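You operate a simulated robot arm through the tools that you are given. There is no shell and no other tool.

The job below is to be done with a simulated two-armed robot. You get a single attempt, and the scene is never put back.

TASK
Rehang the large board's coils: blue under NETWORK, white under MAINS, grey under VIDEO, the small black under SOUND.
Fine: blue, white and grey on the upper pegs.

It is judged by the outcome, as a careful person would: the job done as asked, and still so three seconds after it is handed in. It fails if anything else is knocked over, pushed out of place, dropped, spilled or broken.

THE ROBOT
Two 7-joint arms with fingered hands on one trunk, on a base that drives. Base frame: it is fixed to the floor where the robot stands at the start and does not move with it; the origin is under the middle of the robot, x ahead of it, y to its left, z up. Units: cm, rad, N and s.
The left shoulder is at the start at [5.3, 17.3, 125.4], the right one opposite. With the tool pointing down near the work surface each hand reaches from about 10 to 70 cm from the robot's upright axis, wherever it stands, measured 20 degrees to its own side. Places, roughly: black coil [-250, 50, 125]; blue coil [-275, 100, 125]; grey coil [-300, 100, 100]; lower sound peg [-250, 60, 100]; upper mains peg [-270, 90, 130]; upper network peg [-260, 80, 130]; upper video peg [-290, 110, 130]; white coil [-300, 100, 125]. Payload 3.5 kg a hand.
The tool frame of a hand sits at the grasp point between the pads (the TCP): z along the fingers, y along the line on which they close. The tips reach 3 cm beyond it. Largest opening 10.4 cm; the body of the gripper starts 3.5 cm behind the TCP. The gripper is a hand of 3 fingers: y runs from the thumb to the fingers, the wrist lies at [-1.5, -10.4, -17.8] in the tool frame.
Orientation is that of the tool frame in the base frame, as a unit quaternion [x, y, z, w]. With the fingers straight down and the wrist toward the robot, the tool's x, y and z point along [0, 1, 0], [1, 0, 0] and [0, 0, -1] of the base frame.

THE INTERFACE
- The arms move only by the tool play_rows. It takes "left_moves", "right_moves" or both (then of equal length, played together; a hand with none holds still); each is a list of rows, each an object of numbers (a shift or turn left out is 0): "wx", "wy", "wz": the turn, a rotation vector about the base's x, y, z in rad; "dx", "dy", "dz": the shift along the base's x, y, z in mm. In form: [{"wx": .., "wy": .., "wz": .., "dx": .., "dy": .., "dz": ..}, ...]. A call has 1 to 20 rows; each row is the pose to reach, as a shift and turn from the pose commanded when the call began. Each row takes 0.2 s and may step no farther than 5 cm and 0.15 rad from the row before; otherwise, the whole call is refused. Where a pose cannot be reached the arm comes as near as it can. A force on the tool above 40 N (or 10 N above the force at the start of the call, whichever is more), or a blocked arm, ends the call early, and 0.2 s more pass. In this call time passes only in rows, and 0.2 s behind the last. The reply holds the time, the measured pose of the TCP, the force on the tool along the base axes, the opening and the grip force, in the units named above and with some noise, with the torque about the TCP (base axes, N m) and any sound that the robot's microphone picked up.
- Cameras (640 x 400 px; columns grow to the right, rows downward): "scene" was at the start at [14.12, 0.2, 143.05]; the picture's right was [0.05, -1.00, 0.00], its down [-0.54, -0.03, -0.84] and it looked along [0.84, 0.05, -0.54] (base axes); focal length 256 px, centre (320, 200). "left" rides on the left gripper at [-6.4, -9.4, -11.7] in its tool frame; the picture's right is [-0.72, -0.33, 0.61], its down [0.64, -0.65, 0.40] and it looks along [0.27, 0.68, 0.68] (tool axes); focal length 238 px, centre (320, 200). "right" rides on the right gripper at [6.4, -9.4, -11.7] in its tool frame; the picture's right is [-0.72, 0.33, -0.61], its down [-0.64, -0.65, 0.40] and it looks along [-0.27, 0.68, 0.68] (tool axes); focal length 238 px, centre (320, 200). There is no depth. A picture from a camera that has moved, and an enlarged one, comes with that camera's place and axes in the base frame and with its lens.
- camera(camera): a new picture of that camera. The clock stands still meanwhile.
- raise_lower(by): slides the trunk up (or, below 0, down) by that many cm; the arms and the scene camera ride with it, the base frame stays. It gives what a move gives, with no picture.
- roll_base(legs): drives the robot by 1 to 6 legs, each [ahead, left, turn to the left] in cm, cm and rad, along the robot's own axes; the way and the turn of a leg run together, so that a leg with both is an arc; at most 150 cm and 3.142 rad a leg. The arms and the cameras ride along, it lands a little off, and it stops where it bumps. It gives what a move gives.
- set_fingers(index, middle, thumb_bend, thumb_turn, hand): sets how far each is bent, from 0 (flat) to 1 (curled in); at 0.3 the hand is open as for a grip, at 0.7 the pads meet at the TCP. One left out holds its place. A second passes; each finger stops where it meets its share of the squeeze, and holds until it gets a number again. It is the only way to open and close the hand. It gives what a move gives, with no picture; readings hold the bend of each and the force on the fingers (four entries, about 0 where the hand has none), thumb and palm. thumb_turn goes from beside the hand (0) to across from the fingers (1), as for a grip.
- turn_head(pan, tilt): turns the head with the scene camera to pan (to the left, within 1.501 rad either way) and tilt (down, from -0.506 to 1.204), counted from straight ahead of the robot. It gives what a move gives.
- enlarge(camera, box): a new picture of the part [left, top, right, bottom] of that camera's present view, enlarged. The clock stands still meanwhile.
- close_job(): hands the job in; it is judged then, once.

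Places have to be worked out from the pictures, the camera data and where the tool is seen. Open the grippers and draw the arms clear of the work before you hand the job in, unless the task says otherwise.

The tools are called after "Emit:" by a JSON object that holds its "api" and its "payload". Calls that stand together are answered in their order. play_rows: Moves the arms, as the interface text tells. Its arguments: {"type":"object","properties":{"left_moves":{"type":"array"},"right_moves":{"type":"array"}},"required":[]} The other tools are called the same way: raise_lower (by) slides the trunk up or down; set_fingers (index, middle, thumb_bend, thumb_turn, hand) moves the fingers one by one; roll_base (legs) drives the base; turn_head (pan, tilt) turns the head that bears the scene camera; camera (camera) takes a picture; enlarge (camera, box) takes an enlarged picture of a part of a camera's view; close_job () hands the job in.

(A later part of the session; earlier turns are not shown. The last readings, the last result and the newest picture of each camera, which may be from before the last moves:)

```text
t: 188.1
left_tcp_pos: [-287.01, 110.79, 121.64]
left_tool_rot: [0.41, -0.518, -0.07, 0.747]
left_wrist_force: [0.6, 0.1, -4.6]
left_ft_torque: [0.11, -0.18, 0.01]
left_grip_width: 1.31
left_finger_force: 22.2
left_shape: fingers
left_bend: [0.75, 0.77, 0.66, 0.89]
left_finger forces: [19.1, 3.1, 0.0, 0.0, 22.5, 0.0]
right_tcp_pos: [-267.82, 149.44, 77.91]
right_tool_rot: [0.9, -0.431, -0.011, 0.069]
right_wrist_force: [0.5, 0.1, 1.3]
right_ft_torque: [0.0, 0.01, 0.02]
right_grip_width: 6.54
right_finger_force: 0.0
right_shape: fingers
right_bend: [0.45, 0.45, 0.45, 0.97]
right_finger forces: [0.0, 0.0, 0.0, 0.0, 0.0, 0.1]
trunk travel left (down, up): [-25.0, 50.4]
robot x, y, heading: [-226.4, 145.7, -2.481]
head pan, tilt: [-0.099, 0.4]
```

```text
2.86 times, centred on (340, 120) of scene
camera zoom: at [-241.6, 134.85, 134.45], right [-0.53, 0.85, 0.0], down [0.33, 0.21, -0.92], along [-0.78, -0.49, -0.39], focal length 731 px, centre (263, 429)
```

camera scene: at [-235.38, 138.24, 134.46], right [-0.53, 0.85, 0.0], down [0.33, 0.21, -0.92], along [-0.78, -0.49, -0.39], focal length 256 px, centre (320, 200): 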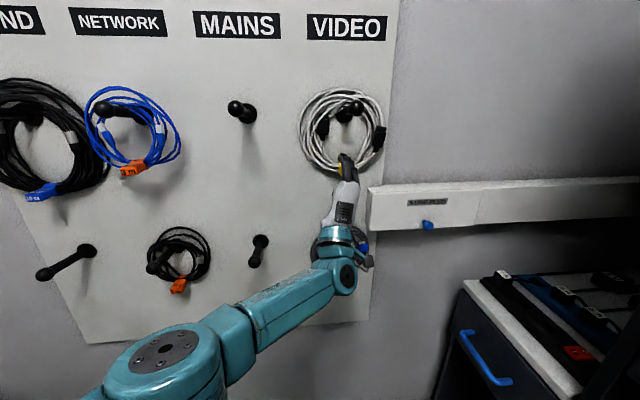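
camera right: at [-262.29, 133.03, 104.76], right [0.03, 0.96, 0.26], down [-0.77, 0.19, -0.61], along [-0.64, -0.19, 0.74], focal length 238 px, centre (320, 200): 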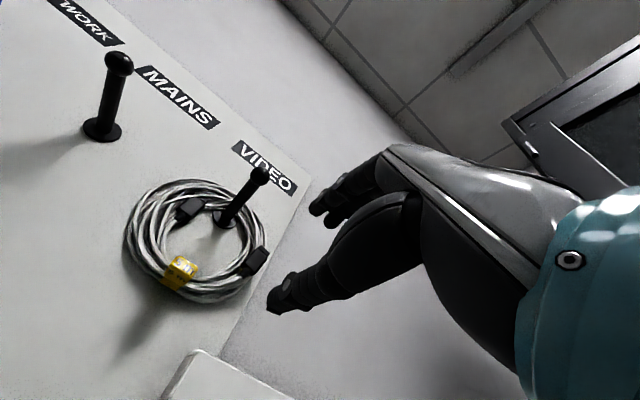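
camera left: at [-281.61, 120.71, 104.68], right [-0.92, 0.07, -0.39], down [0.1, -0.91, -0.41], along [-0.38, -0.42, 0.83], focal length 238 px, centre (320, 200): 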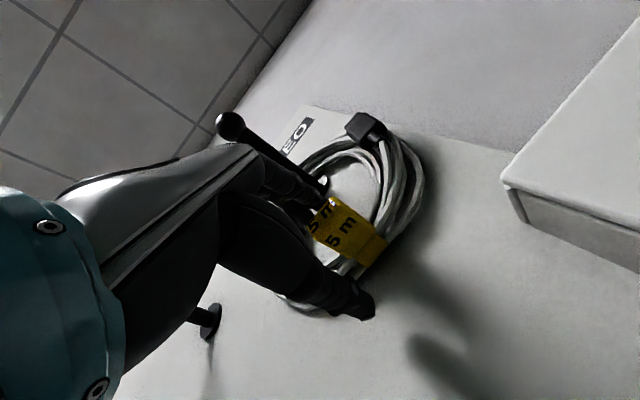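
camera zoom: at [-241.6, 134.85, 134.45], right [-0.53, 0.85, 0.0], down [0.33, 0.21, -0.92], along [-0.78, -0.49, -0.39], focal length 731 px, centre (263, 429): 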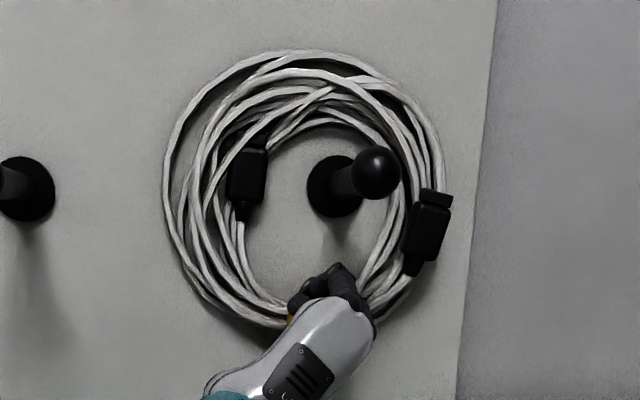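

The ring is upright again around the peg. I move it 1.5 cm right and 2.3 cm up so the knob is centred in the opening.

Emit:
{"api": "play_rows", "payload": {"left_moves": [{"dx": -3, "dy": 4, "dz": 8}, {"dx": -6.2, "dy": 8, "dz": 16}, {"dx": -9.3, "dy": 11.8, "dz": 23}]}}

Emit:
{"api": "enlarge", "payload": {"camera": "scene", "box": [260, 40, 420, 180]}}

```text
t: 188.9
left_tcp_pos: [-287.8, 111.96, 123.87]
left_tool_rot: [0.41, -0.517, -0.071, 0.748]
left_wrist_force: [-0.9, -0.5, -4.1]
left_ft_torque: [0.1, -0.16, 0.01]
left_grip_width: 1.33
left_finger_force: 22.2
left_shape: fingers
left_bend: [0.75, 0.77, 0.66, 0.89]
left_finger forces: [18.9, 2.8, 0.0, 0.0, 22.6, 0.1]
right_tcp_pos: [-267.96, 149.43, 77.75]
right_tool_rot: [0.9, -0.43, -0.011, 0.069]
right_wrist_force: [-0.1, -0.4, -0.1]
right_ft_torque: [-0.03, -0.01, -0.01]
right_grip_width: 6.52
right_finger_force: 0.1
right_shape: fingers
right_bend: [0.45, 0.45, 0.45, 0.97]
right_finger forces: [0.0, 0.1, 0.1, 0.0, 0.0, 0.0]
trunk travel left (down, up): [-25.0, 50.4]
robot x, y, heading: [-226.45, 145.64, -2.483]
head pan, tilt: [-0.099, 0.4]
```

```text
2.86 times, centred on (340, 110) of scene
camera zoom: at [-241.61, 134.9, 134.45], right [-0.53, 0.85, 0.0], down [0.33, 0.21, -0.92], along [-0.78, -0.49, -0.39], focal length 731 px, centre (263, 457)
```

zoom: 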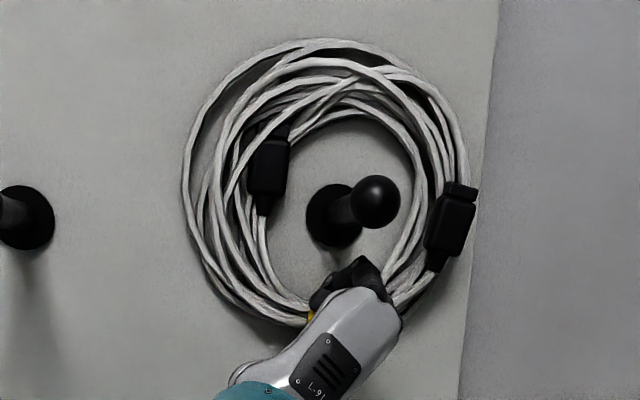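

The knob is centred in the opening (266.4, 131.5 against 266.3, 132). I draw the ring off the peg by driving the base straight back 16 cm, keeping the arm still.

Emit:
{"api": "roll_base", "payload": {"legs": [[-16, 0, 0]]}}

Emit:
{"api": "camera", "payload": {"camera": "scene"}}

```text
t: 190.3
left_tcp_pos: [-275.45, 121.63, 123.94]
left_tool_rot: [0.41, -0.517, -0.071, 0.748]
left_wrist_force: [0.4, 0.0, -4.4]
left_ft_torque: [0.07, -0.17, 0.0]
left_grip_width: 1.3
left_finger_force: 22.0
left_shape: fingers
left_bend: [0.75, 0.77, 0.66, 0.89]
left_finger forces: [19.3, 3.0, 0.0, 0.1, 22.5, 0.0]
right_tcp_pos: [-255.6, 159.06, 77.83]
right_tool_rot: [0.899, -0.431, -0.012, 0.07]
right_wrist_force: [-0.3, 0.6, -0.7]
right_ft_torque: [-0.01, 0.04, -0.01]
right_grip_width: 6.55
right_finger_force: 0.1
right_shape: fingers
right_bend: [0.45, 0.45, 0.45, 0.97]
right_finger forces: [0.1, 0.1, 0.0, 0.0, 0.0, 0.0]
trunk travel left (down, up): [-25.0, 50.4]
robot x, y, heading: [-214.24, 155.19, -2.482]
head pan, tilt: [-0.099, 0.4]
```

```text
taken
camera scene: at [-229.2, 144.56, 134.47], right [-0.53, 0.85, 0.0], down [0.33, 0.21, -0.92], along [-0.78, -0.49, -0.39], focal length 256 px, centre (320, 200)
```

scene: 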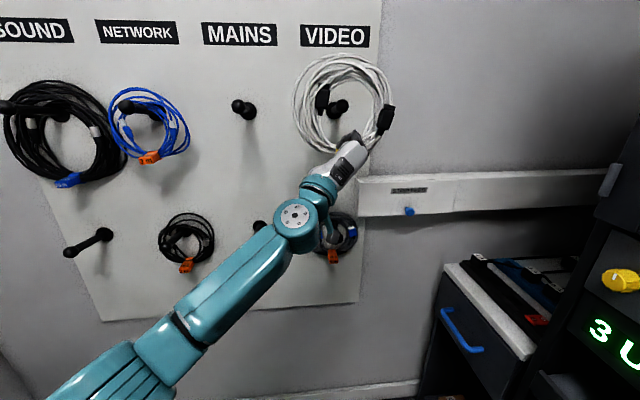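

White is clear of the VIDEO peg. I carry it 22 cm left with the arm to stand before the upper MAINS peg.

Emit:
{"api": "play_rows", "payload": {"left_moves": [{"dx": 18.5, "dy": -23.6}, {"dx": 40.2, "dy": -51.1}, {"dx": 61.8, "dy": -78.6}, {"dx": 83.4, "dy": -106.1}, {"dx": 105.1, "dy": -133.6}, {"dx": 125, "dy": -159}, {"dx": 136.6, "dy": -173.7}]}}

Emit:
{"api": "turn_head", "payload": {"pan": 0.0, "tilt": 0.3}}

Emit:
{"api": "camera", "payload": {"camera": "scene"}}

Emit:
{"api": "enlarge", "payload": {"camera": "scene", "box": [200, 60, 360, 200]}}

```text
t: 191.9
left_tcp_pos: [-262.03, 104.33, 123.96]
left_tool_rot: [0.409, -0.518, -0.071, 0.748]
left_wrist_force: [0.1, 0.8, -5.3]
left_ft_torque: [-0.01, -0.17, -0.04]
left_grip_width: 1.34
left_finger_force: 22.2
left_shape: fingers
left_bend: [0.75, 0.77, 0.66, 0.9]
left_finger forces: [17.8, 4.1, 0.0, 0.1, 22.6, 0.0]
right_tcp_pos: [-255.54, 158.96, 77.89]
right_tool_rot: [0.9, -0.431, -0.011, 0.069]
right_wrist_force: [-0.5, -0.3, 0.6]
right_ft_torque: [0.01, 0.01, -0.01]
right_grip_width: 6.54
right_finger_force: 0.0
right_shape: fingers
right_bend: [0.45, 0.45, 0.45, 0.97]
right_finger forces: [0.0, 0.0, 0.0, 0.0, 0.1, 0.0]
trunk travel left (down, up): [-25.0, 50.4]
robot x, y, heading: [-214.41, 154.85, -2.482]
head pan, tilt: [-0.099, 0.4]
```

```text
t: 192.6
left_tcp_pos: [-262.14, 104.36, 123.8]
left_tool_rot: [0.41, -0.518, -0.071, 0.748]
left_wrist_force: [-0.3, 0.6, -4.4]
left_ft_torque: [0.05, -0.14, -0.03]
left_grip_width: 1.32
left_finger_force: 21.8
left_shape: fingers
left_bend: [0.75, 0.77, 0.66, 0.9]
left_finger forces: [17.9, 3.5, 0.1, 0.0, 22.6, 0.0]
right_tcp_pos: [-255.55, 159.08, 77.8]
right_tool_rot: [0.899, -0.431, -0.012, 0.069]
right_wrist_force: [-0.1, 0.0, -0.3]
right_ft_torque: [0.04, 0.03, -0.01]
right_grip_width: 6.53
right_finger_force: 0.0
right_shape: fingers
right_bend: [0.45, 0.45, 0.45, 0.97]
right_finger forces: [0.0, 0.1, 0.0, 0.0, 0.0, 0.0]
trunk travel left (down, up): [-25.0, 50.4]
robot x, y, heading: [-214.15, 155.04, -2.481]
head pan, tilt: [0.0, 0.3]
```

```text
taken
camera scene: at [-228.79, 143.69, 135.37], right [-0.61, 0.79, 0.0], down [0.23, 0.18, -0.95], along [-0.75, -0.59, -0.3], focal length 256 px, centre (320, 200)
```

scene: 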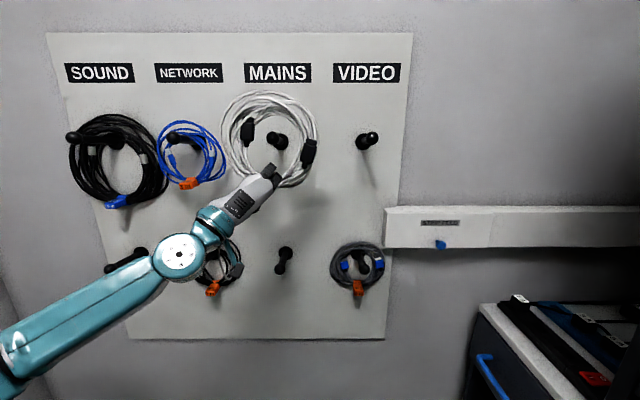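

```text
2.86 times, centred on (280, 130) of scene
camera zoom: at [-228.79, 143.69, 135.37], right [-0.61, 0.79, 0.0], down [0.23, 0.18, -0.95], along [-0.75, -0.59, -0.3], focal length 731 px, centre (434, 400)
```

zoom: 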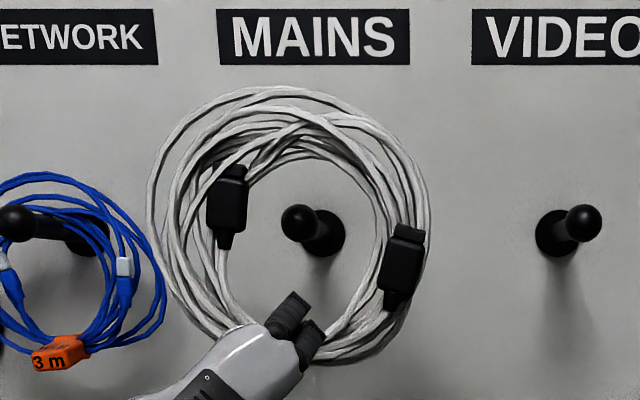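

The ring's opening is centred at about R 245.1, z 131.3; the MAINS knob is at 244.2, 132. I shift 0.8 cm left and drive forward 14 cm over the peg.

Emit:
{"api": "play_rows", "payload": {"left_moves": [{"dx": 4.9, "dy": -6.3, "dz": 4}]}}

Emit:
{"api": "roll_base", "payload": {"legs": [[14, 0, 0]]}}

Emit:
{"api": "enlarge", "payload": {"camera": "scene", "box": [200, 40, 360, 180]}}

Emit:
{"api": "camera", "payload": {"camera": "left"}}

```text
t: 193.0
left_tcp_pos: [-261.57, 103.61, 124.28]
left_tool_rot: [0.409, -0.518, -0.071, 0.748]
left_wrist_force: [-0.8, -0.1, -4.5]
left_ft_torque: [0.06, -0.16, 0.03]
left_grip_width: 1.28
left_finger_force: 22.1
left_shape: fingers
left_bend: [0.75, 0.77, 0.66, 0.9]
left_finger forces: [17.8, 3.9, 0.0, 0.1, 22.7, 0.0]
right_tcp_pos: [-255.61, 158.85, 77.87]
right_tool_rot: [0.899, -0.432, -0.012, 0.069]
right_wrist_force: [0.0, 0.5, -0.4]
right_ft_torque: [0.03, 0.03, 0.01]
right_grip_width: 6.55
right_finger_force: 0.0
right_shape: fingers
right_bend: [0.45, 0.45, 0.45, 0.97]
right_finger forces: [0.1, 0.0, 0.0, 0.0, 0.0, 0.0]
trunk travel left (down, up): [-25.0, 50.4]
robot x, y, heading: [-214.19, 155.13, -2.487]
head pan, tilt: [0.0, 0.3]
```

```text
t: 194.3
left_tcp_pos: [-272.81, 95.06, 124.24]
left_tool_rot: [0.409, -0.519, -0.072, 0.747]
left_wrist_force: [-0.5, -0.8, -5.1]
left_ft_torque: [0.08, -0.16, 0.02]
left_grip_width: 1.33
left_finger_force: 22.1
left_shape: fingers
left_bend: [0.75, 0.77, 0.66, 0.9]
left_finger forces: [17.9, 3.7, 0.1, 0.0, 23.1, 0.0]
right_tcp_pos: [-266.87, 150.31, 77.82]
right_tool_rot: [0.899, -0.433, -0.011, 0.07]
right_wrist_force: [0.1, 0.2, 0.6]
right_ft_torque: [0.03, 0.02, 0.01]
right_grip_width: 6.55
right_finger_force: 0.0
right_shape: fingers
right_bend: [0.45, 0.45, 0.45, 0.97]
right_finger forces: [0.0, 0.1, 0.0, 0.0, 0.0, 0.0]
trunk travel left (down, up): [-25.0, 50.4]
robot x, y, heading: [-226.0, 146.49, -2.483]
head pan, tilt: [0.0, 0.3]
```

```text
2.86 times, centred on (280, 110) of scene
camera zoom: at [-240.08, 134.99, 135.36], right [-0.61, 0.79, 0.0], down [0.23, 0.18, -0.95], along [-0.76, -0.58, -0.3], focal length 731 px, centre (434, 457)
```

zoom: 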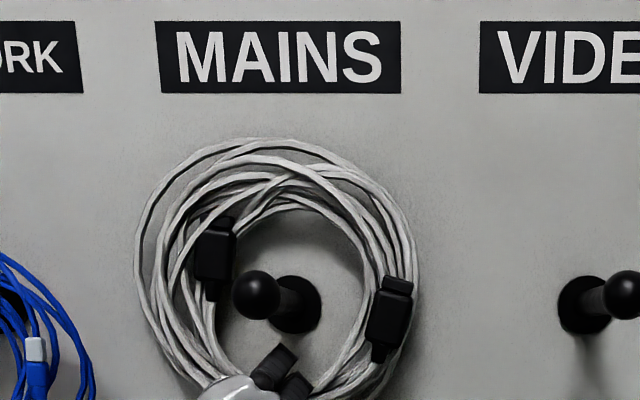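

```text
taken
camera left: at [-263.11, 98.42, 111.71], right [-0.73, -0.16, -0.66], down [0.16, -0.99, 0.06], along [-0.66, -0.06, 0.75], focal length 238 px, centre (320, 200)
```

left: 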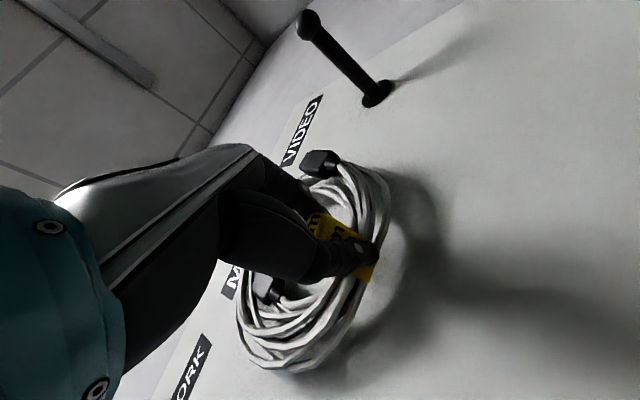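

The peg runs through white's opening. I lower the ring about 5 cm until the peg takes its weight.

Emit:
{"api": "play_rows", "payload": {"left_moves": [{"dz": -10}, {"dz": -20}, {"dz": -30}, {"dz": -38}, {"dz": -44}, {"dz": -48}]}}

Emit:
{"api": "enlarge", "payload": {"camera": "scene", "box": [200, 60, 360, 200]}}

```text
t: 195.7
left_tcp_pos: [-272.77, 94.95, 119.41]
left_tool_rot: [0.41, -0.517, -0.072, 0.748]
left_wrist_force: [0.4, -0.7, -5.1]
left_ft_torque: [0.05, -0.18, 0.02]
left_grip_width: 1.29
left_finger_force: 21.9
left_shape: fingers
left_bend: [0.75, 0.77, 0.66, 0.9]
left_finger forces: [17.8, 3.6, 0.0, 0.0, 22.8, 0.0]
right_tcp_pos: [-266.77, 150.3, 77.79]
right_tool_rot: [0.899, -0.432, -0.011, 0.07]
right_wrist_force: [0.2, 0.6, -0.9]
right_ft_torque: [0.0, -0.02, -0.01]
right_grip_width: 6.55
right_finger_force: 0.0
right_shape: fingers
right_bend: [0.45, 0.45, 0.45, 0.97]
right_finger forces: [0.0, 0.0, 0.1, 0.0, 0.0, 0.1]
trunk travel left (down, up): [-25.0, 50.4]
robot x, y, heading: [-225.45, 146.42, -2.484]
head pan, tilt: [0.0, 0.3]
```

```text
2.86 times, centred on (280, 130) of scene
camera zoom: at [-240.0, 135.05, 135.38], right [-0.61, 0.79, 0.0], down [0.23, 0.18, -0.96], along [-0.76, -0.58, -0.3], focal length 731 px, centre (434, 400)
```

zoom: 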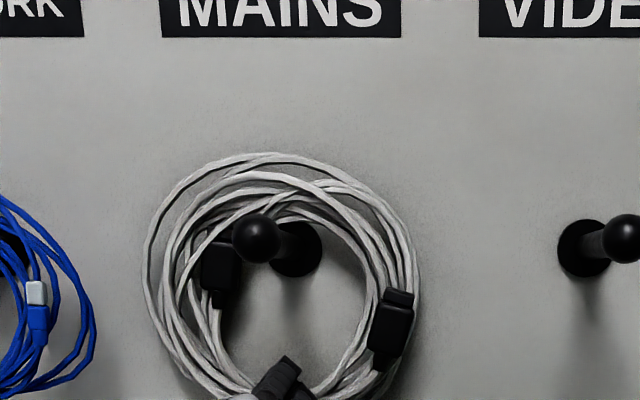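

Not yet resting (still -5 N). I lower a further 1.2 cm in small steps.

Emit:
{"api": "play_rows", "payload": {"left_moves": [{"dz": -4}, {"dz": -8}, {"dz": -12}]}}

Emit:
{"api": "enlarge", "payload": {"camera": "scene", "box": [200, 60, 360, 200]}}

```text
t: 196.5
left_tcp_pos: [-272.69, 95.04, 118.27]
left_tool_rot: [0.409, -0.518, -0.071, 0.748]
left_wrist_force: [-0.4, -0.3, -1.5]
left_ft_torque: [0.03, -0.1, 0.03]
left_grip_width: 1.31
left_finger_force: 22.4
left_shape: fingers
left_bend: [0.75, 0.77, 0.66, 0.9]
left_finger forces: [18.4, 4.2, 0.0, 0.1, 22.0, 0.1]
right_tcp_pos: [-266.85, 150.4, 77.89]
right_tool_rot: [0.899, -0.432, -0.011, 0.069]
right_wrist_force: [0.6, -0.1, -0.2]
right_ft_torque: [0.02, 0.04, 0.02]
right_grip_width: 6.56
right_finger_force: 0.0
right_shape: fingers
right_bend: [0.45, 0.45, 0.45, 0.97]
right_finger forces: [0.0, 0.0, 0.0, 0.0, 0.0, 0.0]
trunk travel left (down, up): [-25.0, 50.4]
robot x, y, heading: [-225.38, 146.61, -2.489]
head pan, tilt: [0.0, 0.3]
```

```text
2.86 times, centred on (280, 130) of scene
camera zoom: at [-239.97, 135.09, 135.39], right [-0.61, 0.79, 0.0], down [0.23, 0.18, -0.96], along [-0.76, -0.58, -0.3], focal length 731 px, centre (434, 400)
```

zoom: 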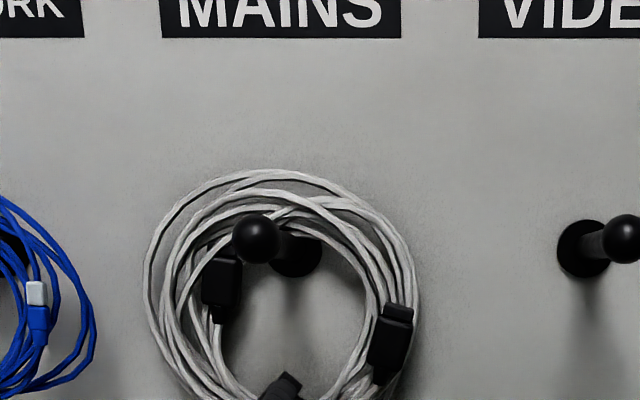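

The peg now takes most of the weight (-1.5 N). I lower 3 mm more and open the hand partly.

Emit:
{"api": "play_rows", "payload": {"left_moves": [{"dz": -3}]}}

Emit:
{"api": "set_fingers", "payload": {"hand": "left", "index": 0.5, "middle": 0.5, "thumb_bend": 0.5}}

Emit:
{"api": "enlarge", "payload": {"camera": "scene", "box": [200, 80, 360, 220]}}

Emit:
{"api": "camera", "payload": {"camera": "left"}}

```text
t: 196.9
left_tcp_pos: [-272.71, 95.12, 118.15]
left_tool_rot: [0.409, -0.516, -0.072, 0.749]
left_wrist_force: [0.6, -0.3, 4.6]
left_ft_torque: [-0.02, 0.07, 0.02]
left_grip_width: 1.28
left_finger_force: 23.9
left_shape: fingers
left_bend: [0.75, 0.77, 0.66, 0.9]
left_finger forces: [21.8, 6.2, 0.1, 0.0, 20.3, 0.0]
right_tcp_pos: [-266.78, 150.44, 77.88]
right_tool_rot: [0.899, -0.432, -0.011, 0.07]
right_wrist_force: [0.8, -0.3, 0.8]
right_ft_torque: [-0.01, -0.01, 0.04]
right_grip_width: 6.56
right_finger_force: 0.0
right_shape: fingers
right_bend: [0.45, 0.45, 0.45, 0.97]
right_finger forces: [0.0, 0.0, 0.0, 0.0, 0.1, 0.0]
trunk travel left (down, up): [-25.0, 50.4]
robot x, y, heading: [-224.85, 146.43, -2.484]
head pan, tilt: [0.0, 0.3]
```

```text
t: 197.9
left_tcp_pos: [-272.75, 95.1, 117.93]
left_tool_rot: [0.409, -0.517, -0.071, 0.748]
left_wrist_force: [0.7, 0.1, 0.1]
left_ft_torque: [-0.02, -0.03, 0.02]
left_grip_width: 5.17
left_finger_force: 0.1
left_shape: fingers
left_bend: [0.5, 0.5, 0.5, 0.97]
left_finger forces: [0.0, 0.0, 0.1, 0.0, 0.0, 0.1]
right_tcp_pos: [-266.69, 150.33, 77.86]
right_tool_rot: [0.899, -0.433, -0.011, 0.069]
right_wrist_force: [0.5, -0.3, -0.4]
right_ft_torque: [0.05, 0.0, 0.0]
right_grip_width: 6.58
right_finger_force: 0.1
right_shape: fingers
right_bend: [0.45, 0.45, 0.45, 0.97]
right_finger forces: [0.0, 0.0, 0.0, 0.0, 0.0, 0.1]
trunk travel left (down, up): [-25.0, 50.4]
robot x, y, heading: [-225.33, 146.3, -2.481]
head pan, tilt: [0.0, 0.3]
```

```text
2.86 times, centred on (280, 150) of scene
camera zoom: at [-239.96, 135.09, 135.38], right [-0.61, 0.79, 0.0], down [0.23, 0.18, -0.96], along [-0.76, -0.58, -0.3], focal length 731 px, centre (434, 343)
```

zoom: 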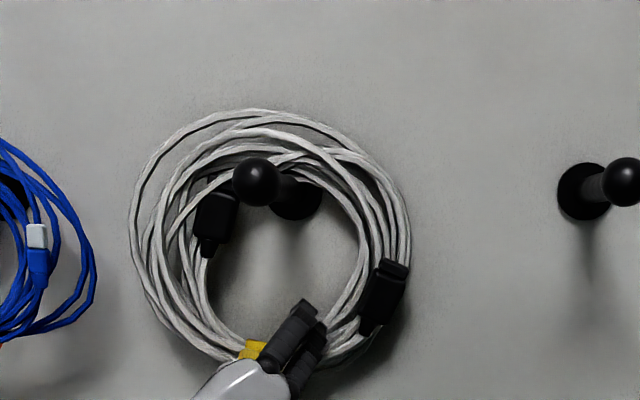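

```text
taken
camera left: at [-263.04, 98.43, 105.51], right [-0.73, -0.16, -0.66], down [0.16, -0.99, 0.06], along [-0.66, -0.06, 0.75], focal length 238 px, centre (320, 200)
```

left: 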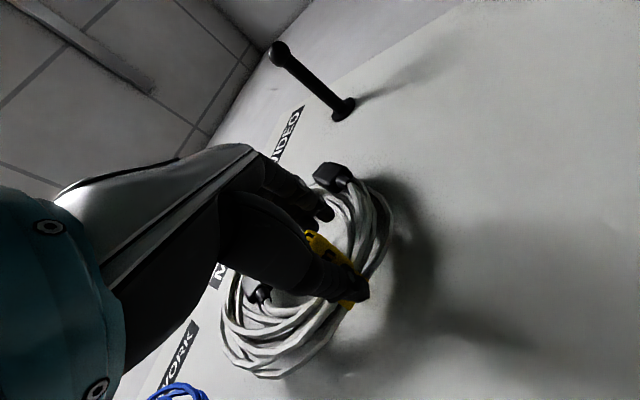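

White hangs on upper MAINS. I open a little more and draw the hand straight back.

Emit:
{"api": "set_fingers", "payload": {"hand": "left", "index": 0.42, "middle": 0.42, "thumb_bend": 0.42}}

Emit:
{"api": "play_rows", "payload": {"left_moves": [{"dx": 15.7, "dy": 12.4, "dz": -1}, {"dx": 31.4, "dy": 24.7, "dz": -2}, {"dx": 55, "dy": 43.3, "dz": -3}, {"dx": 86.5, "dy": 68, "dz": -3}, {"dx": 110, "dy": 86.5, "dz": -3}]}}

Emit:
{"api": "camera", "payload": {"camera": "scene"}}

```text
t: 198.9
left_tcp_pos: [-272.83, 95.07, 118.06]
left_tool_rot: [0.409, -0.517, -0.071, 0.748]
left_wrist_force: [-0.4, -1.1, -1.0]
left_ft_torque: [0.02, -0.01, 0.0]
left_grip_width: 7.22
left_finger_force: 0.1
left_shape: fingers
left_bend: [0.42, 0.42, 0.42, 0.97]
left_finger forces: [0.0, 0.1, 0.0, 0.0, 0.0, 0.0]
right_tcp_pos: [-266.81, 150.48, 77.81]
right_tool_rot: [0.899, -0.432, -0.012, 0.07]
right_wrist_force: [-0.6, 0.8, -0.3]
right_ft_torque: [0.04, -0.02, -0.04]
right_grip_width: 6.55
right_finger_force: 0.1
right_shape: fingers
right_bend: [0.45, 0.45, 0.45, 0.97]
right_finger forces: [0.1, 0.0, 0.0, 0.0, 0.1, 0.0]
trunk travel left (down, up): [-25.0, 50.4]
robot x, y, heading: [-225.27, 145.84, -2.482]
head pan, tilt: [0.0, 0.3]
```

```text
t: 200.1
left_tcp_pos: [-261.57, 103.78, 117.52]
left_tool_rot: [0.41, -0.517, -0.071, 0.748]
left_wrist_force: [-0.5, -0.2, 0.3]
left_ft_torque: [0.0, 0.0, 0.0]
left_grip_width: 7.24
left_finger_force: 0.1
left_shape: fingers
left_bend: [0.42, 0.42, 0.42, 0.97]
left_finger forces: [0.0, 0.0, 0.0, 0.0, 0.0, 0.0]
right_tcp_pos: [-266.68, 150.43, 77.85]
right_tool_rot: [0.899, -0.432, -0.011, 0.07]
right_wrist_force: [0.2, -0.5, 0.0]
right_ft_torque: [-0.02, -0.03, -0.02]
right_grip_width: 6.55
right_finger_force: 0.1
right_shape: fingers
right_bend: [0.45, 0.45, 0.45, 0.97]
right_finger forces: [0.1, 0.0, 0.1, 0.0, 0.0, 0.0]
trunk travel left (down, up): [-25.0, 50.4]
robot x, y, heading: [-225.06, 146.27, -2.484]
head pan, tilt: [0.0, 0.3]
```

```text
taken
camera scene: at [-239.94, 135.1, 135.39], right [-0.61, 0.79, 0.0], down [0.23, 0.18, -0.96], along [-0.76, -0.58, -0.3], focal length 256 px, centre (320, 200)
```

scene: 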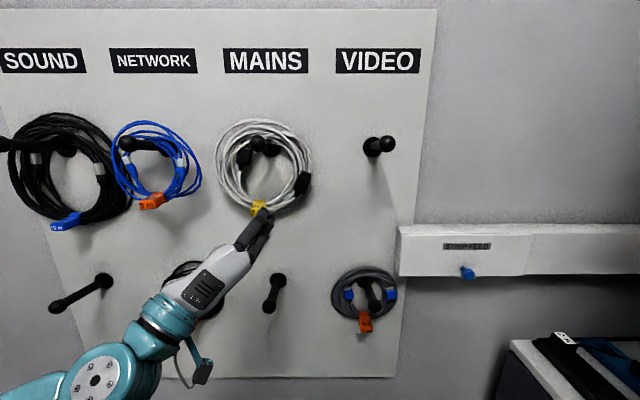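

White is settled on upper MAINS. Next is grey: its tag is at about R 266.1, z 87.7. I drive back 26 cm to set up the left arm in free space at that height.

Emit:
{"api": "roll_base", "payload": {"legs": [[-26, 0, 0]]}}

Emit:
{"api": "play_rows", "payload": {"left_moves": [{"dx": -25, "dy": -15, "dz": -10}, {"dx": -50, "dy": -30, "dz": -25}, {"dx": -75, "dy": -40, "dz": -45}, {"dx": -95, "dy": -45, "dz": -70}, {"dx": -110, "dy": -48, "dz": -100}, {"dx": -120, "dy": -48, "dz": -130}, {"dx": -128, "dy": -45, "dz": -160}, {"dx": -135, "dy": -42, "dz": -190}, {"dx": -140, "dy": -38, "dz": -220}, {"dx": -140, "dy": -38, "dz": -250}]}}

Emit:
{"api": "turn_head", "payload": {"pan": -0.05, "tilt": 0.5}}

Emit:
{"api": "camera", "payload": {"camera": "scene"}}

```text
t: 202.0
left_tcp_pos: [-241.68, 119.36, 117.61]
left_tool_rot: [0.408, -0.518, -0.072, 0.748]
left_wrist_force: [0.3, -0.3, -0.2]
left_ft_torque: [-0.02, 0.02, -0.02]
left_grip_width: 7.27
left_finger_force: 0.1
left_shape: fingers
left_bend: [0.42, 0.42, 0.42, 0.97]
left_finger forces: [0.0, 0.0, 0.0, 0.1, 0.0, 0.0]
right_tcp_pos: [-246.66, 165.98, 78.01]
right_tool_rot: [0.899, -0.433, -0.012, 0.07]
right_wrist_force: [0.3, 0.8, -0.1]
right_ft_torque: [0.0, 0.01, -0.03]
right_grip_width: 6.55
right_finger_force: 0.1
right_shape: fingers
right_bend: [0.45, 0.45, 0.45, 0.97]
right_finger forces: [0.1, 0.0, 0.0, 0.0, 0.0, 0.1]
trunk travel left (down, up): [-25.0, 50.4]
robot x, y, heading: [-205.5, 162.05, -2.484]
head pan, tilt: [0.0, 0.3]
```

```text
t: 204.2
left_tcp_pos: [-255.8, 115.81, 92.46]
left_tool_rot: [0.409, -0.518, -0.072, 0.748]
left_wrist_force: [0.8, 0.2, -0.1]
left_ft_torque: [0.02, -0.01, 0.01]
left_grip_width: 7.21
left_finger_force: 0.1
left_shape: fingers
left_bend: [0.42, 0.42, 0.42, 0.97]
left_finger forces: [0.1, 0.0, 0.0, 0.0, 0.0, 0.1]
right_tcp_pos: [-246.67, 166.01, 77.85]
right_tool_rot: [0.898, -0.434, -0.012, 0.069]
right_wrist_force: [-0.4, 0.2, -0.3]
right_ft_torque: [-0.02, 0.01, -0.02]
right_grip_width: 6.54
right_finger_force: 0.1
right_shape: fingers
right_bend: [0.45, 0.45, 0.45, 0.97]
right_finger forces: [0.0, 0.1, 0.1, 0.0, 0.1, 0.1]
trunk travel left (down, up): [-25.0, 50.4]
robot x, y, heading: [-205.18, 162.37, -2.484]
head pan, tilt: [0.0, 0.3]
```

```text
t: 204.9
left_tcp_pos: [-255.79, 115.65, 92.59]
left_tool_rot: [0.408, -0.518, -0.072, 0.748]
left_wrist_force: [-0.1, 0.0, 0.4]
left_ft_torque: [0.02, -0.03, -0.02]
left_grip_width: 7.23
left_finger_force: 0.1
left_shape: fingers
left_bend: [0.42, 0.42, 0.42, 0.97]
left_finger forces: [0.0, 0.0, 0.0, 0.0, 0.1, 0.0]
right_tcp_pos: [-246.58, 166.06, 77.7]
right_tool_rot: [0.899, -0.433, -0.011, 0.07]
right_wrist_force: [-0.2, -0.1, -0.2]
right_ft_torque: [0.02, 0.03, -0.01]
right_grip_width: 6.52
right_finger_force: 0.0
right_shape: fingers
right_bend: [0.45, 0.45, 0.45, 0.97]
right_finger forces: [0.1, 0.0, 0.0, 0.1, 0.0, 0.0]
trunk travel left (down, up): [-25.0, 50.4]
robot x, y, heading: [-205.03, 162.08, -2.483]
head pan, tilt: [-0.051, 0.499]
```

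```text
taken
camera scene: at [-219.98, 151.14, 133.55], right [-0.57, 0.82, 0.0], down [0.39, 0.27, -0.88], along [-0.72, -0.5, -0.48], focal length 256 px, centre (320, 200)
```

scene: 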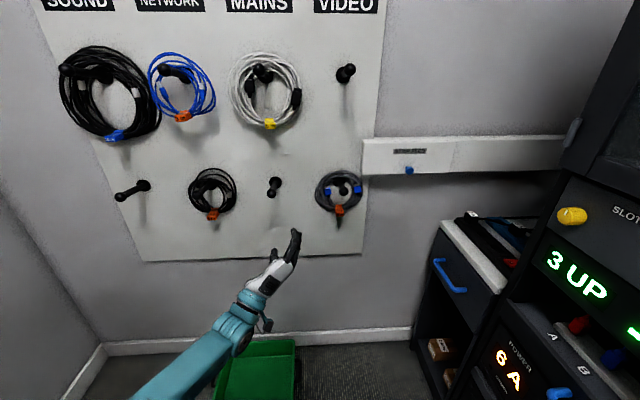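

The left hand is low and extended. I unroll it and slide it right to R≈266 at z≈87.5, easing back 6 cm to stay within reach.

Emit:
{"api": "play_rows", "payload": {"left_moves": [{"wx": 0.0973, "wy": 0.0625, "wz": 0.001, "dx": -9.75, "dy": 28.6, "dz": -8.5}, {"wx": 0.1946, "wy": 0.125, "wz": 0.002, "dx": -19.5, "dy": 57.2, "dz": -17}, {"wx": 0.292, "wy": 0.1875, "wz": 0.003, "dx": -29.2, "dy": 85.8, "dz": -25.5}, {"wx": 0.389, "wy": 0.25, "wz": 0.004, "dx": -39, "dy": 114.4, "dz": -34}, {"wx": 0.4865, "wy": 0.3125, "wz": 0.005, "dx": -48.7, "dy": 143, "dz": -42.5}, {"wx": 0.584, "wy": 0.375, "wz": 0.006, "dx": -58.5, "dy": 171.6, "dz": -51}]}}

Emit:
{"api": "camera", "payload": {"camera": "scene"}}

```text
t: 206.3
left_tcp_pos: [-255.54, 126.79, 89.69]
left_tool_rot: [0.587, -0.327, -0.293, 0.681]
left_wrist_force: [0.0, -0.4, 0.8]
left_ft_torque: [0.01, 0.01, -0.02]
left_grip_width: 7.27
left_finger_force: 0.0
left_shape: fingers
left_bend: [0.42, 0.42, 0.42, 0.98]
left_finger forces: [0.0, 0.0, 0.0, 0.0, 0.0, 0.0]
left hand out of reach, approached as far as the arm can: row 4, 5, 6
right_tcp_pos: [-246.43, 165.84, 77.88]
right_tool_rot: [0.899, -0.433, -0.012, 0.069]
right_wrist_force: [0.8, -0.1, 0.4]
right_ft_torque: [0.01, -0.04, -0.01]
right_grip_width: 6.56
right_finger_force: 0.1
right_shape: fingers
right_bend: [0.45, 0.45, 0.45, 0.97]
right_finger forces: [0.0, 0.0, 0.0, 0.0, 0.1, 0.0]
trunk travel left (down, up): [-25.0, 50.4]
robot x, y, heading: [-205.38, 162.25, -2.485]
head pan, tilt: [-0.051, 0.499]
```

```text
taken
camera scene: at [-219.8, 150.89, 133.54], right [-0.57, 0.82, 0.0], down [0.39, 0.27, -0.88], along [-0.72, -0.5, -0.48], focal length 256 px, centre (320, 200)
```

scene: 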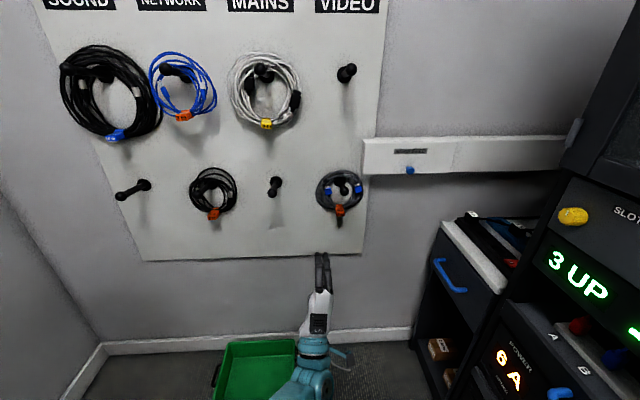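

The hand stops at R≈257.6, about 8.5 cm short. Before shifting the base right, I check how much room the stowed right arm has to the rack.

Emit:
{"api": "turn_head", "payload": {"pan": -0.9, "tilt": 1.0}}

Emit:
{"api": "camera", "payload": {"camera": "scene"}}

Emit:
{"api": "camera", "payload": {"camera": "right"}}

```text
t: 207.5
left_tcp_pos: [-255.61, 126.62, 89.69]
left_tool_rot: [0.586, -0.328, -0.289, 0.682]
left_wrist_force: [0.5, -0.4, -0.2]
left_ft_torque: [0.03, -0.02, 0.0]
left_grip_width: 7.31
left_finger_force: 0.0
left_shape: fingers
left_bend: [0.42, 0.42, 0.42, 0.98]
left_finger forces: [0.1, 0.1, 0.0, 0.0, 0.0, 0.0]
right_tcp_pos: [-246.64, 165.96, 77.71]
right_tool_rot: [0.899, -0.433, -0.011, 0.069]
right_wrist_force: [-0.2, -0.3, -0.4]
right_ft_torque: [0.02, -0.02, -0.02]
right_grip_width: 6.53
right_finger_force: 0.0
right_shape: fingers
right_bend: [0.45, 0.45, 0.45, 0.97]
right_finger forces: [0.0, 0.0, 0.1, 0.0, 0.1, 0.1]
trunk travel left (down, up): [-25.0, 50.4]
robot x, y, heading: [-205.64, 161.91, -2.483]
head pan, tilt: [-0.901, 1.0]
```

```text
taken
camera scene: at [-219.26, 158.0, 129.44], right [0.24, 0.97, 0.0], down [0.82, -0.2, -0.54], along [-0.52, 0.13, -0.84], focal length 256 px, centre (320, 200)
```

scene: 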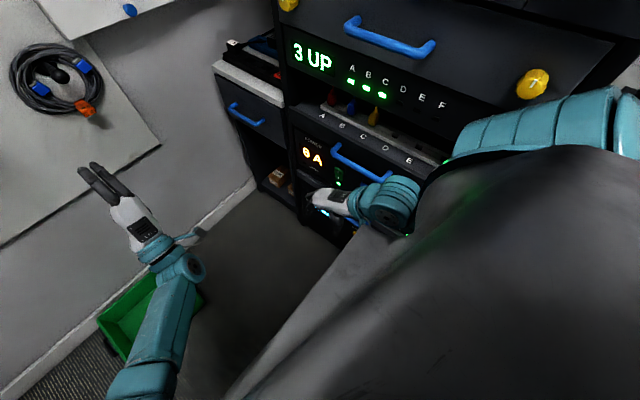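

```text
taken
camera right: at [-234.37, 168.23, 88.36], right [-0.65, 0.43, 0.62], down [0.07, 0.85, -0.51], along [-0.75, -0.29, -0.59], focal length 238 px, centre (320, 200)
```

right: 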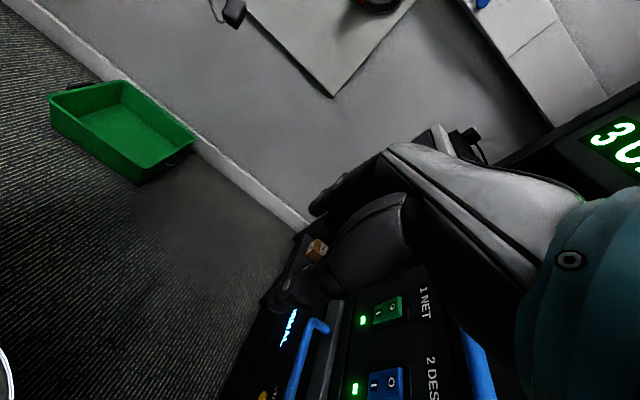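

The right wrist is at R≈284, about 11 cm from the rack's handles. I try tucking the right hand further inward before shifting the base.

Emit:
{"api": "play_rows", "payload": {"right_moves": [{"dx": 12.4, "dy": -15.7}, {"dx": 24.7, "dy": -31.4}, {"dx": 37.1, "dy": -47.2}, {"dx": 49.4, "dy": -62.9}]}}

```text
t: 208.5
left_tcp_pos: [-255.41, 126.58, 89.73]
left_tool_rot: [0.585, -0.329, -0.29, 0.682]
left_wrist_force: [0.2, 0.7, 0.0]
left_ft_torque: [-0.01, -0.01, 0.02]
left_grip_width: 7.26
left_finger_force: 0.1
left_shape: fingers
left_bend: [0.42, 0.42, 0.42, 0.98]
left_finger forces: [0.0, 0.0, 0.0, 0.1, 0.0, 0.1]
right_tcp_pos: [-246.51, 165.68, 78.5]
right_tool_rot: [0.899, -0.432, -0.008, 0.07]
right_wrist_force: [-0.2, 0.6, -0.3]
right_ft_torque: [-0.02, 0.0, -0.01]
right_grip_width: 6.53
right_finger_force: 0.1
right_shape: fingers
right_bend: [0.45, 0.45, 0.45, 0.97]
right_finger forces: [0.0, 0.0, 0.0, 0.0, 0.0, 0.0]
right hand out of reach, approached as far as the arm can: row 1, 2, 3, 4
trunk travel left (down, up): [-25.0, 50.4]
robot x, y, heading: [-205.37, 161.71, -2.485]
head pan, tilt: [-0.901, 1.0]
```

The right arm is at its limit inward. I test instead whether the left hand can go further right when it is less extended.

Emit:
{"api": "play_rows", "payload": {"left_moves": [{"dx": 23.6, "dy": 18.5, "dz": -5}, {"dx": 47.2, "dy": 37.1, "dz": -10}, {"dx": 34.8, "dy": 52.8, "dz": -14}, {"dx": 22.4, "dy": 68.5, "dz": -18}, {"dx": 10, "dy": 84.3, "dz": -22}, {"dx": -2, "dy": 100, "dz": -22}]}}

Emit:
{"api": "turn_head", "payload": {"pan": 0.0, "tilt": 0.8}}

Emit:
{"api": "camera", "payload": {"camera": "scene"}}

```text
t: 210.1
left_tcp_pos: [-252.95, 130.35, 85.98]
left_tool_rot: [0.574, -0.338, -0.244, 0.705]
left_wrist_force: [-0.4, 0.4, 0.2]
left_ft_torque: [-0.02, 0.02, -0.01]
left_grip_width: 7.27
left_finger_force: 0.1
left_shape: fingers
left_bend: [0.42, 0.42, 0.42, 0.98]
left_finger forces: [0.0, 0.0, 0.0, 0.0, 0.0, 0.1]
left hand out of reach, approached as far as the arm can: row 5, 6
right_tcp_pos: [-246.51, 165.63, 78.4]
right_tool_rot: [0.899, -0.432, -0.009, 0.069]
right_wrist_force: [-0.5, 0.8, -0.8]
right_ft_torque: [0.02, -0.02, -0.01]
right_grip_width: 6.52
right_finger_force: 0.0
right_shape: fingers
right_bend: [0.45, 0.45, 0.45, 0.97]
right_finger forces: [0.0, 0.0, 0.1, 0.0, 0.1, 0.1]
trunk travel left (down, up): [-25.0, 50.4]
robot x, y, heading: [-205.72, 162.0, -2.484]
head pan, tilt: [-0.901, 1.0]
stopped in row 6 (left hand): the arm was blocked; the commanded pose is now the measured one
```

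```text
t: 211.3
left_tcp_pos: [-252.86, 130.43, 85.88]
left_tool_rot: [0.573, -0.339, -0.244, 0.705]
left_wrist_force: [0.8, -0.1, -0.3]
left_ft_torque: [-0.02, -0.02, 0.02]
left_grip_width: 7.27
left_finger_force: 0.0
left_shape: fingers
left_bend: [0.42, 0.42, 0.42, 0.98]
left_finger forces: [0.1, 0.0, 0.0, 0.0, 0.1, 0.1]
right_tcp_pos: [-246.43, 165.61, 78.49]
right_tool_rot: [0.899, -0.432, -0.009, 0.07]
right_wrist_force: [-1.0, 0.4, 0.9]
right_ft_torque: [0.0, 0.03, 0.02]
right_grip_width: 6.53
right_finger_force: 0.0
right_shape: fingers
right_bend: [0.45, 0.45, 0.45, 0.97]
right_finger forces: [0.1, 0.0, 0.0, 0.0, 0.0, 0.0]
trunk travel left (down, up): [-25.0, 50.4]
robot x, y, heading: [-205.38, 162.17, -2.489]
head pan, tilt: [0.0, 0.799]
```

```text
taken
camera scene: at [-218.89, 151.4, 130.95], right [-0.61, 0.79, 0.0], down [0.57, 0.44, -0.7], along [-0.55, -0.42, -0.72], focal length 256 px, centre (320, 200)
```

scene: 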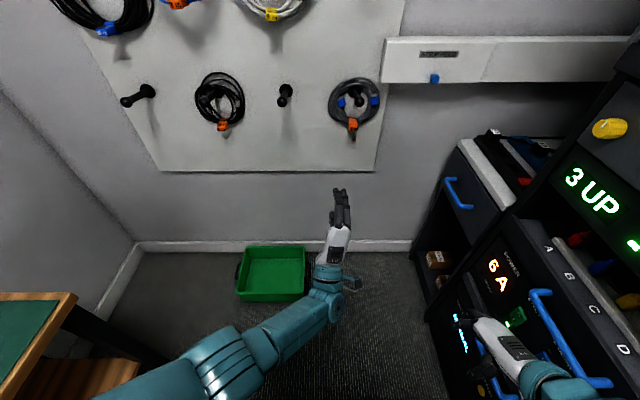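

The left arm is limited to about 5 cm right of my axis at this height. Instead I test the right arm for grey, which only needs the VIDEO column: I pitch it up again into the pointing pose here in the open.

Emit:
{"api": "play_rows", "payload": {"right_moves": [{"wx": -0.0865, "wy": 0.11, "dx": -7, "dy": -4, "dz": 25}, {"wx": -0.173, "wy": 0.22, "dx": -14, "dy": -8, "dz": 50}, {"wx": -0.2596, "wy": 0.3301, "dx": -21, "dy": -12, "dz": 75}, {"wx": -0.3461, "wy": 0.4402, "dx": -28, "dy": -16, "dz": 100}, {"wx": -0.4326, "wy": 0.5502, "dx": -35, "dy": -20, "dz": 125}, {"wx": -0.5191, "wy": 0.6602, "dx": -42, "dy": -24, "dz": 150}, {"wx": -0.6056, "wy": 0.7703, "dx": -49, "dy": -28, "dz": 175}, {"wx": -0.6922, "wy": 0.8803, "dx": -56, "dy": -32, "dz": 200}, {"wx": -0.7787, "wy": 0.9904, "dx": -63, "dy": -36, "dz": 225}, {"wx": -0.8652, "wy": 1.1004, "dx": -70, "dy": -40, "dz": 250}, {"wx": -0.9517, "wy": 1.2104, "dx": -77, "dy": -44, "dz": 275}, {"wx": -1.0, "wy": 1.272, "dx": -84, "dy": -48, "dz": 290}]}}

Emit:
{"api": "play_rows", "payload": {"right_moves": [{"dx": -25, "dy": -19, "dz": -20}, {"dx": -50, "dy": -38, "dz": -40}, {"dx": -75, "dy": -57, "dz": -60}, {"dx": -100, "dy": -76, "dz": -80}, {"dx": -125, "dy": -95, "dz": -100}, {"dx": -140, "dy": -107, "dz": -120}, {"dx": -150, "dy": -115, "dz": -140}, {"dx": -150, "dy": -115, "dz": -160}]}}

Emit:
{"api": "camera", "payload": {"camera": "scene"}}

```text
t: 213.9
left_tcp_pos: [-252.84, 130.5, 85.98]
left_tool_rot: [0.573, -0.34, -0.244, 0.705]
left_wrist_force: [0.8, -0.8, -0.2]
left_ft_torque: [-0.01, -0.01, 0.01]
left_grip_width: 7.29
left_finger_force: 0.1
left_shape: fingers
left_bend: [0.42, 0.42, 0.42, 0.98]
left_finger forces: [0.1, 0.0, 0.1, 0.0, 0.1, 0.0]
right_tcp_pos: [-256.12, 162.94, 108.17]
right_tool_rot: [0.585, -0.26, -0.322, 0.697]
right_wrist_force: [0.0, -0.7, -0.5]
right_ft_torque: [-0.01, 0.01, 0.0]
right_grip_width: 6.54
right_finger_force: 0.2
right_shape: fingers
right_bend: [0.45, 0.45, 0.45, 0.97]
right_finger forces: [0.1, 0.0, 0.0, 0.0, 0.0, 0.0]
right hand out of reach, approached as far as the arm can: row 1, 2, 3, 4, 5, 6, 7, 8, 9, 10, 11, 12
trunk travel left (down, up): [-25.0, 50.4]
robot x, y, heading: [-205.53, 162.04, -2.482]
head pan, tilt: [0.0, 0.799]
```

```text
t: 215.7
left_tcp_pos: [-252.87, 130.48, 85.98]
left_tool_rot: [0.574, -0.34, -0.245, 0.704]
left_wrist_force: [-0.1, 0.5, 0.2]
left_ft_torque: [0.01, -0.03, 0.0]
left_grip_width: 7.27
left_finger_force: 0.1
left_shape: fingers
left_bend: [0.42, 0.42, 0.42, 0.98]
left_finger forces: [0.0, 0.0, 0.1, 0.0, 0.0, 0.1]
right_tcp_pos: [-272.84, 153.04, 91.76]
right_tool_rot: [0.585, -0.26, -0.318, 0.7]
right_wrist_force: [-0.1, -0.1, -0.5]
right_ft_torque: [0.01, 0.02, 0.01]
right_grip_width: 6.54
right_finger_force: 0.0
right_shape: fingers
right_bend: [0.45, 0.45, 0.45, 0.97]
right_finger forces: [0.0, 0.0, 0.0, 0.0, 0.0, 0.1]
right hand out of reach, approached as far as the arm can: row 1, 2, 3, 4, 5, 6, 7, 8
trunk travel left (down, up): [-25.0, 50.4]
robot x, y, heading: [-205.13, 162.15, -2.491]
head pan, tilt: [0.0, 0.799]
```

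```text
taken
camera scene: at [-218.89, 151.38, 130.95], right [-0.61, 0.79, 0.0], down [0.57, 0.44, -0.7], along [-0.55, -0.43, -0.72], focal length 256 px, centre (320, 200)
```

scene: 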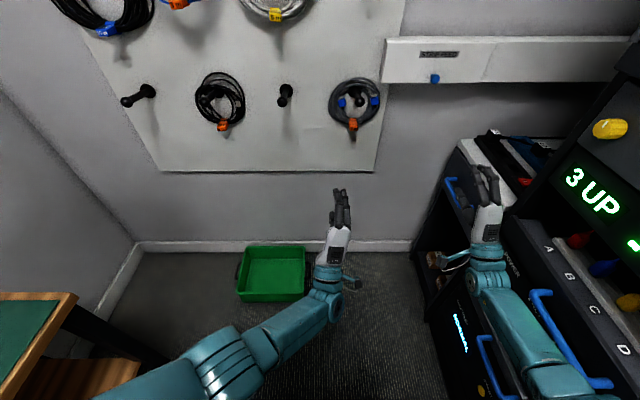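

The right arm would need the base too far left. Better idea: turn the base about 0.4 rad clockwise and let the left hand point along my own forward direction; the pinch is vertical, so approaching at an angle is fine. I first stow the right arm again.

Emit:
{"api": "play_rows", "payload": {"right_moves": [{"wx": 0.0865, "wy": -0.11, "dx": 15, "dy": 10, "dz": -10}, {"wx": 0.173, "wy": -0.22, "dx": 40, "dy": 22, "dz": -15}, {"wx": 0.2596, "wy": -0.3301, "dx": 65, "dy": 34, "dz": -20}, {"wx": 0.3461, "wy": -0.4402, "dx": 90, "dy": 46, "dz": -25}, {"wx": 0.4326, "wy": -0.5502, "dx": 115, "dy": 58, "dz": -35}, {"wx": 0.5191, "wy": -0.6602, "dx": 140, "dy": 70, "dz": -45}, {"wx": 0.6056, "wy": -0.7703, "dx": 165, "dy": 82, "dz": -55}, {"wx": 0.6922, "wy": -0.8803, "dx": 190, "dy": 94, "dz": -70}, {"wx": 0.7787, "wy": -0.9904, "dx": 215, "dy": 106, "dz": -85}, {"wx": 0.8652, "wy": -1.1004, "dx": 235, "dy": 116, "dz": -100}, {"wx": 0.9517, "wy": -1.2104, "dx": 255, "dy": 124, "dz": -120}, {"wx": 1.02, "wy": -1.297, "dx": 265, "dy": 126, "dz": -140}]}}

Emit:
{"api": "camera", "payload": {"camera": "scene"}}

```text
t: 218.3
left_tcp_pos: [-252.76, 130.43, 85.88]
left_tool_rot: [0.573, -0.339, -0.243, 0.705]
left_wrist_force: [-0.1, 0.2, 0.6]
left_ft_torque: [0.05, 0.0, -0.02]
left_grip_width: 7.28
left_finger_force: 0.1
left_shape: fingers
left_bend: [0.42, 0.42, 0.42, 0.98]
left_finger forces: [0.0, 0.0, 0.0, 0.0, 0.0, 0.0]
right_tcp_pos: [-246.19, 165.84, 77.62]
right_tool_rot: [0.9, -0.432, -0.001, 0.055]
right_wrist_force: [-0.7, 0.2, -0.4]
right_ft_torque: [0.0, -0.02, 0.0]
right_grip_width: 6.57
right_finger_force: 0.0
right_shape: fingers
right_bend: [0.45, 0.45, 0.45, 0.97]
right_finger forces: [0.1, 0.0, 0.0, 0.0, 0.0, 0.0]
right hand out of reach, approached as far as the arm can: row 1, 2, 3, 4, 5
trunk travel left (down, up): [-25.0, 50.4]
robot x, y, heading: [-205.41, 162.14, -2.486]
head pan, tilt: [0.0, 0.799]
```

```text
taken
camera scene: at [-218.9, 151.39, 130.95], right [-0.61, 0.79, 0.0], down [0.57, 0.44, -0.7], along [-0.55, -0.43, -0.72], focal length 256 px, centre (320, 200)
```

scene: 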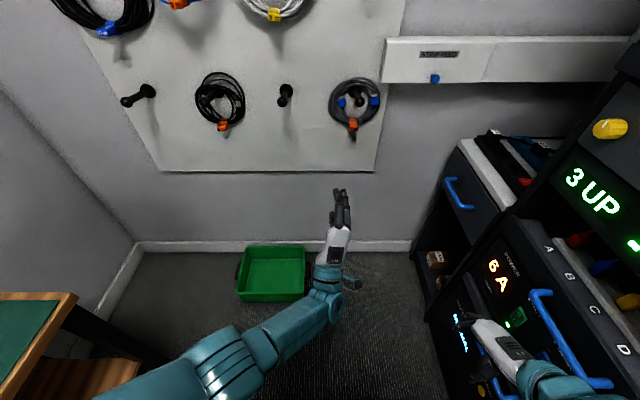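

The right arm is stowed. Now I move the base 6.5 cm left and turn 0.4 rad clockwise, with the left hand riding along in the open.

Emit:
{"api": "roll_base", "payload": {"legs": [[0, 6.5, 0], [0, 0, -0.4]]}}

Emit:
{"api": "turn_head", "payload": {"pan": 0.2, "tilt": 0.6}}

Emit:
{"api": "camera", "payload": {"camera": "scene"}}

```text
t: 220.5
left_tcp_pos: [-257.59, 146.6, 85.87]
left_tool_rot: [0.494, -0.448, -0.38, 0.641]
left_wrist_force: [0.3, 0.1, -0.2]
left_ft_torque: [-0.03, -0.02, -0.03]
left_grip_width: 7.27
left_finger_force: 0.0
left_shape: fingers
left_bend: [0.42, 0.42, 0.42, 0.98]
left_finger forces: [0.0, 0.0, 0.1, 0.0, 0.0, 0.0]
right_tcp_pos: [-237.49, 176.51, 77.85]
right_tool_rot: [0.795, -0.604, -0.013, 0.054]
right_wrist_force: [0.8, 0.0, -0.2]
right_ft_torque: [-0.02, -0.01, 0.03]
right_grip_width: 6.51
right_finger_force: 0.0
right_shape: fingers
right_bend: [0.45, 0.45, 0.45, 0.97]
right_finger forces: [0.0, 0.0, 0.0, 0.1, 0.0, 0.0]
trunk travel left (down, up): [-25.0, 50.4]
robot x, y, heading: [-201.55, 156.99, -2.893]
head pan, tilt: [0.0, 0.799]
```

```text
t: 221.2
left_tcp_pos: [-257.54, 146.41, 85.95]
left_tool_rot: [0.494, -0.447, -0.379, 0.642]
left_wrist_force: [0.6, -0.9, 0.2]
left_ft_torque: [-0.01, -0.02, 0.01]
left_grip_width: 7.28
left_finger_force: 0.1
left_shape: fingers
left_bend: [0.42, 0.42, 0.42, 0.98]
left_finger forces: [0.0, 0.0, 0.0, 0.0, 0.0, 0.0]
right_tcp_pos: [-237.64, 176.44, 77.75]
right_tool_rot: [0.795, -0.604, -0.013, 0.055]
right_wrist_force: [0.2, 0.0, 0.3]
right_ft_torque: [0.01, 0.01, 0.01]
right_grip_width: 6.55
right_finger_force: 0.0
right_shape: fingers
right_bend: [0.45, 0.45, 0.45, 0.97]
right_finger forces: [0.1, 0.0, 0.1, 0.0, 0.1, 0.1]
trunk travel left (down, up): [-25.0, 50.4]
robot x, y, heading: [-201.56, 156.77, -2.887]
head pan, tilt: [0.201, 0.6]
```

```text
taken
camera scene: at [-218.07, 150.57, 132.63], right [-0.44, 0.9, 0.0], down [0.51, 0.25, -0.82], along [-0.74, -0.36, -0.57], focal length 256 px, centre (320, 200)
```

scene: 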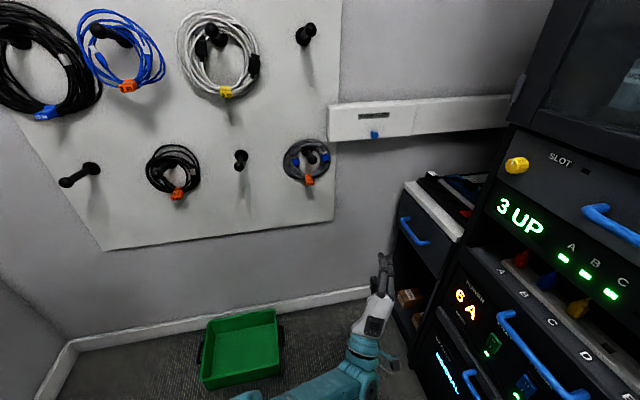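

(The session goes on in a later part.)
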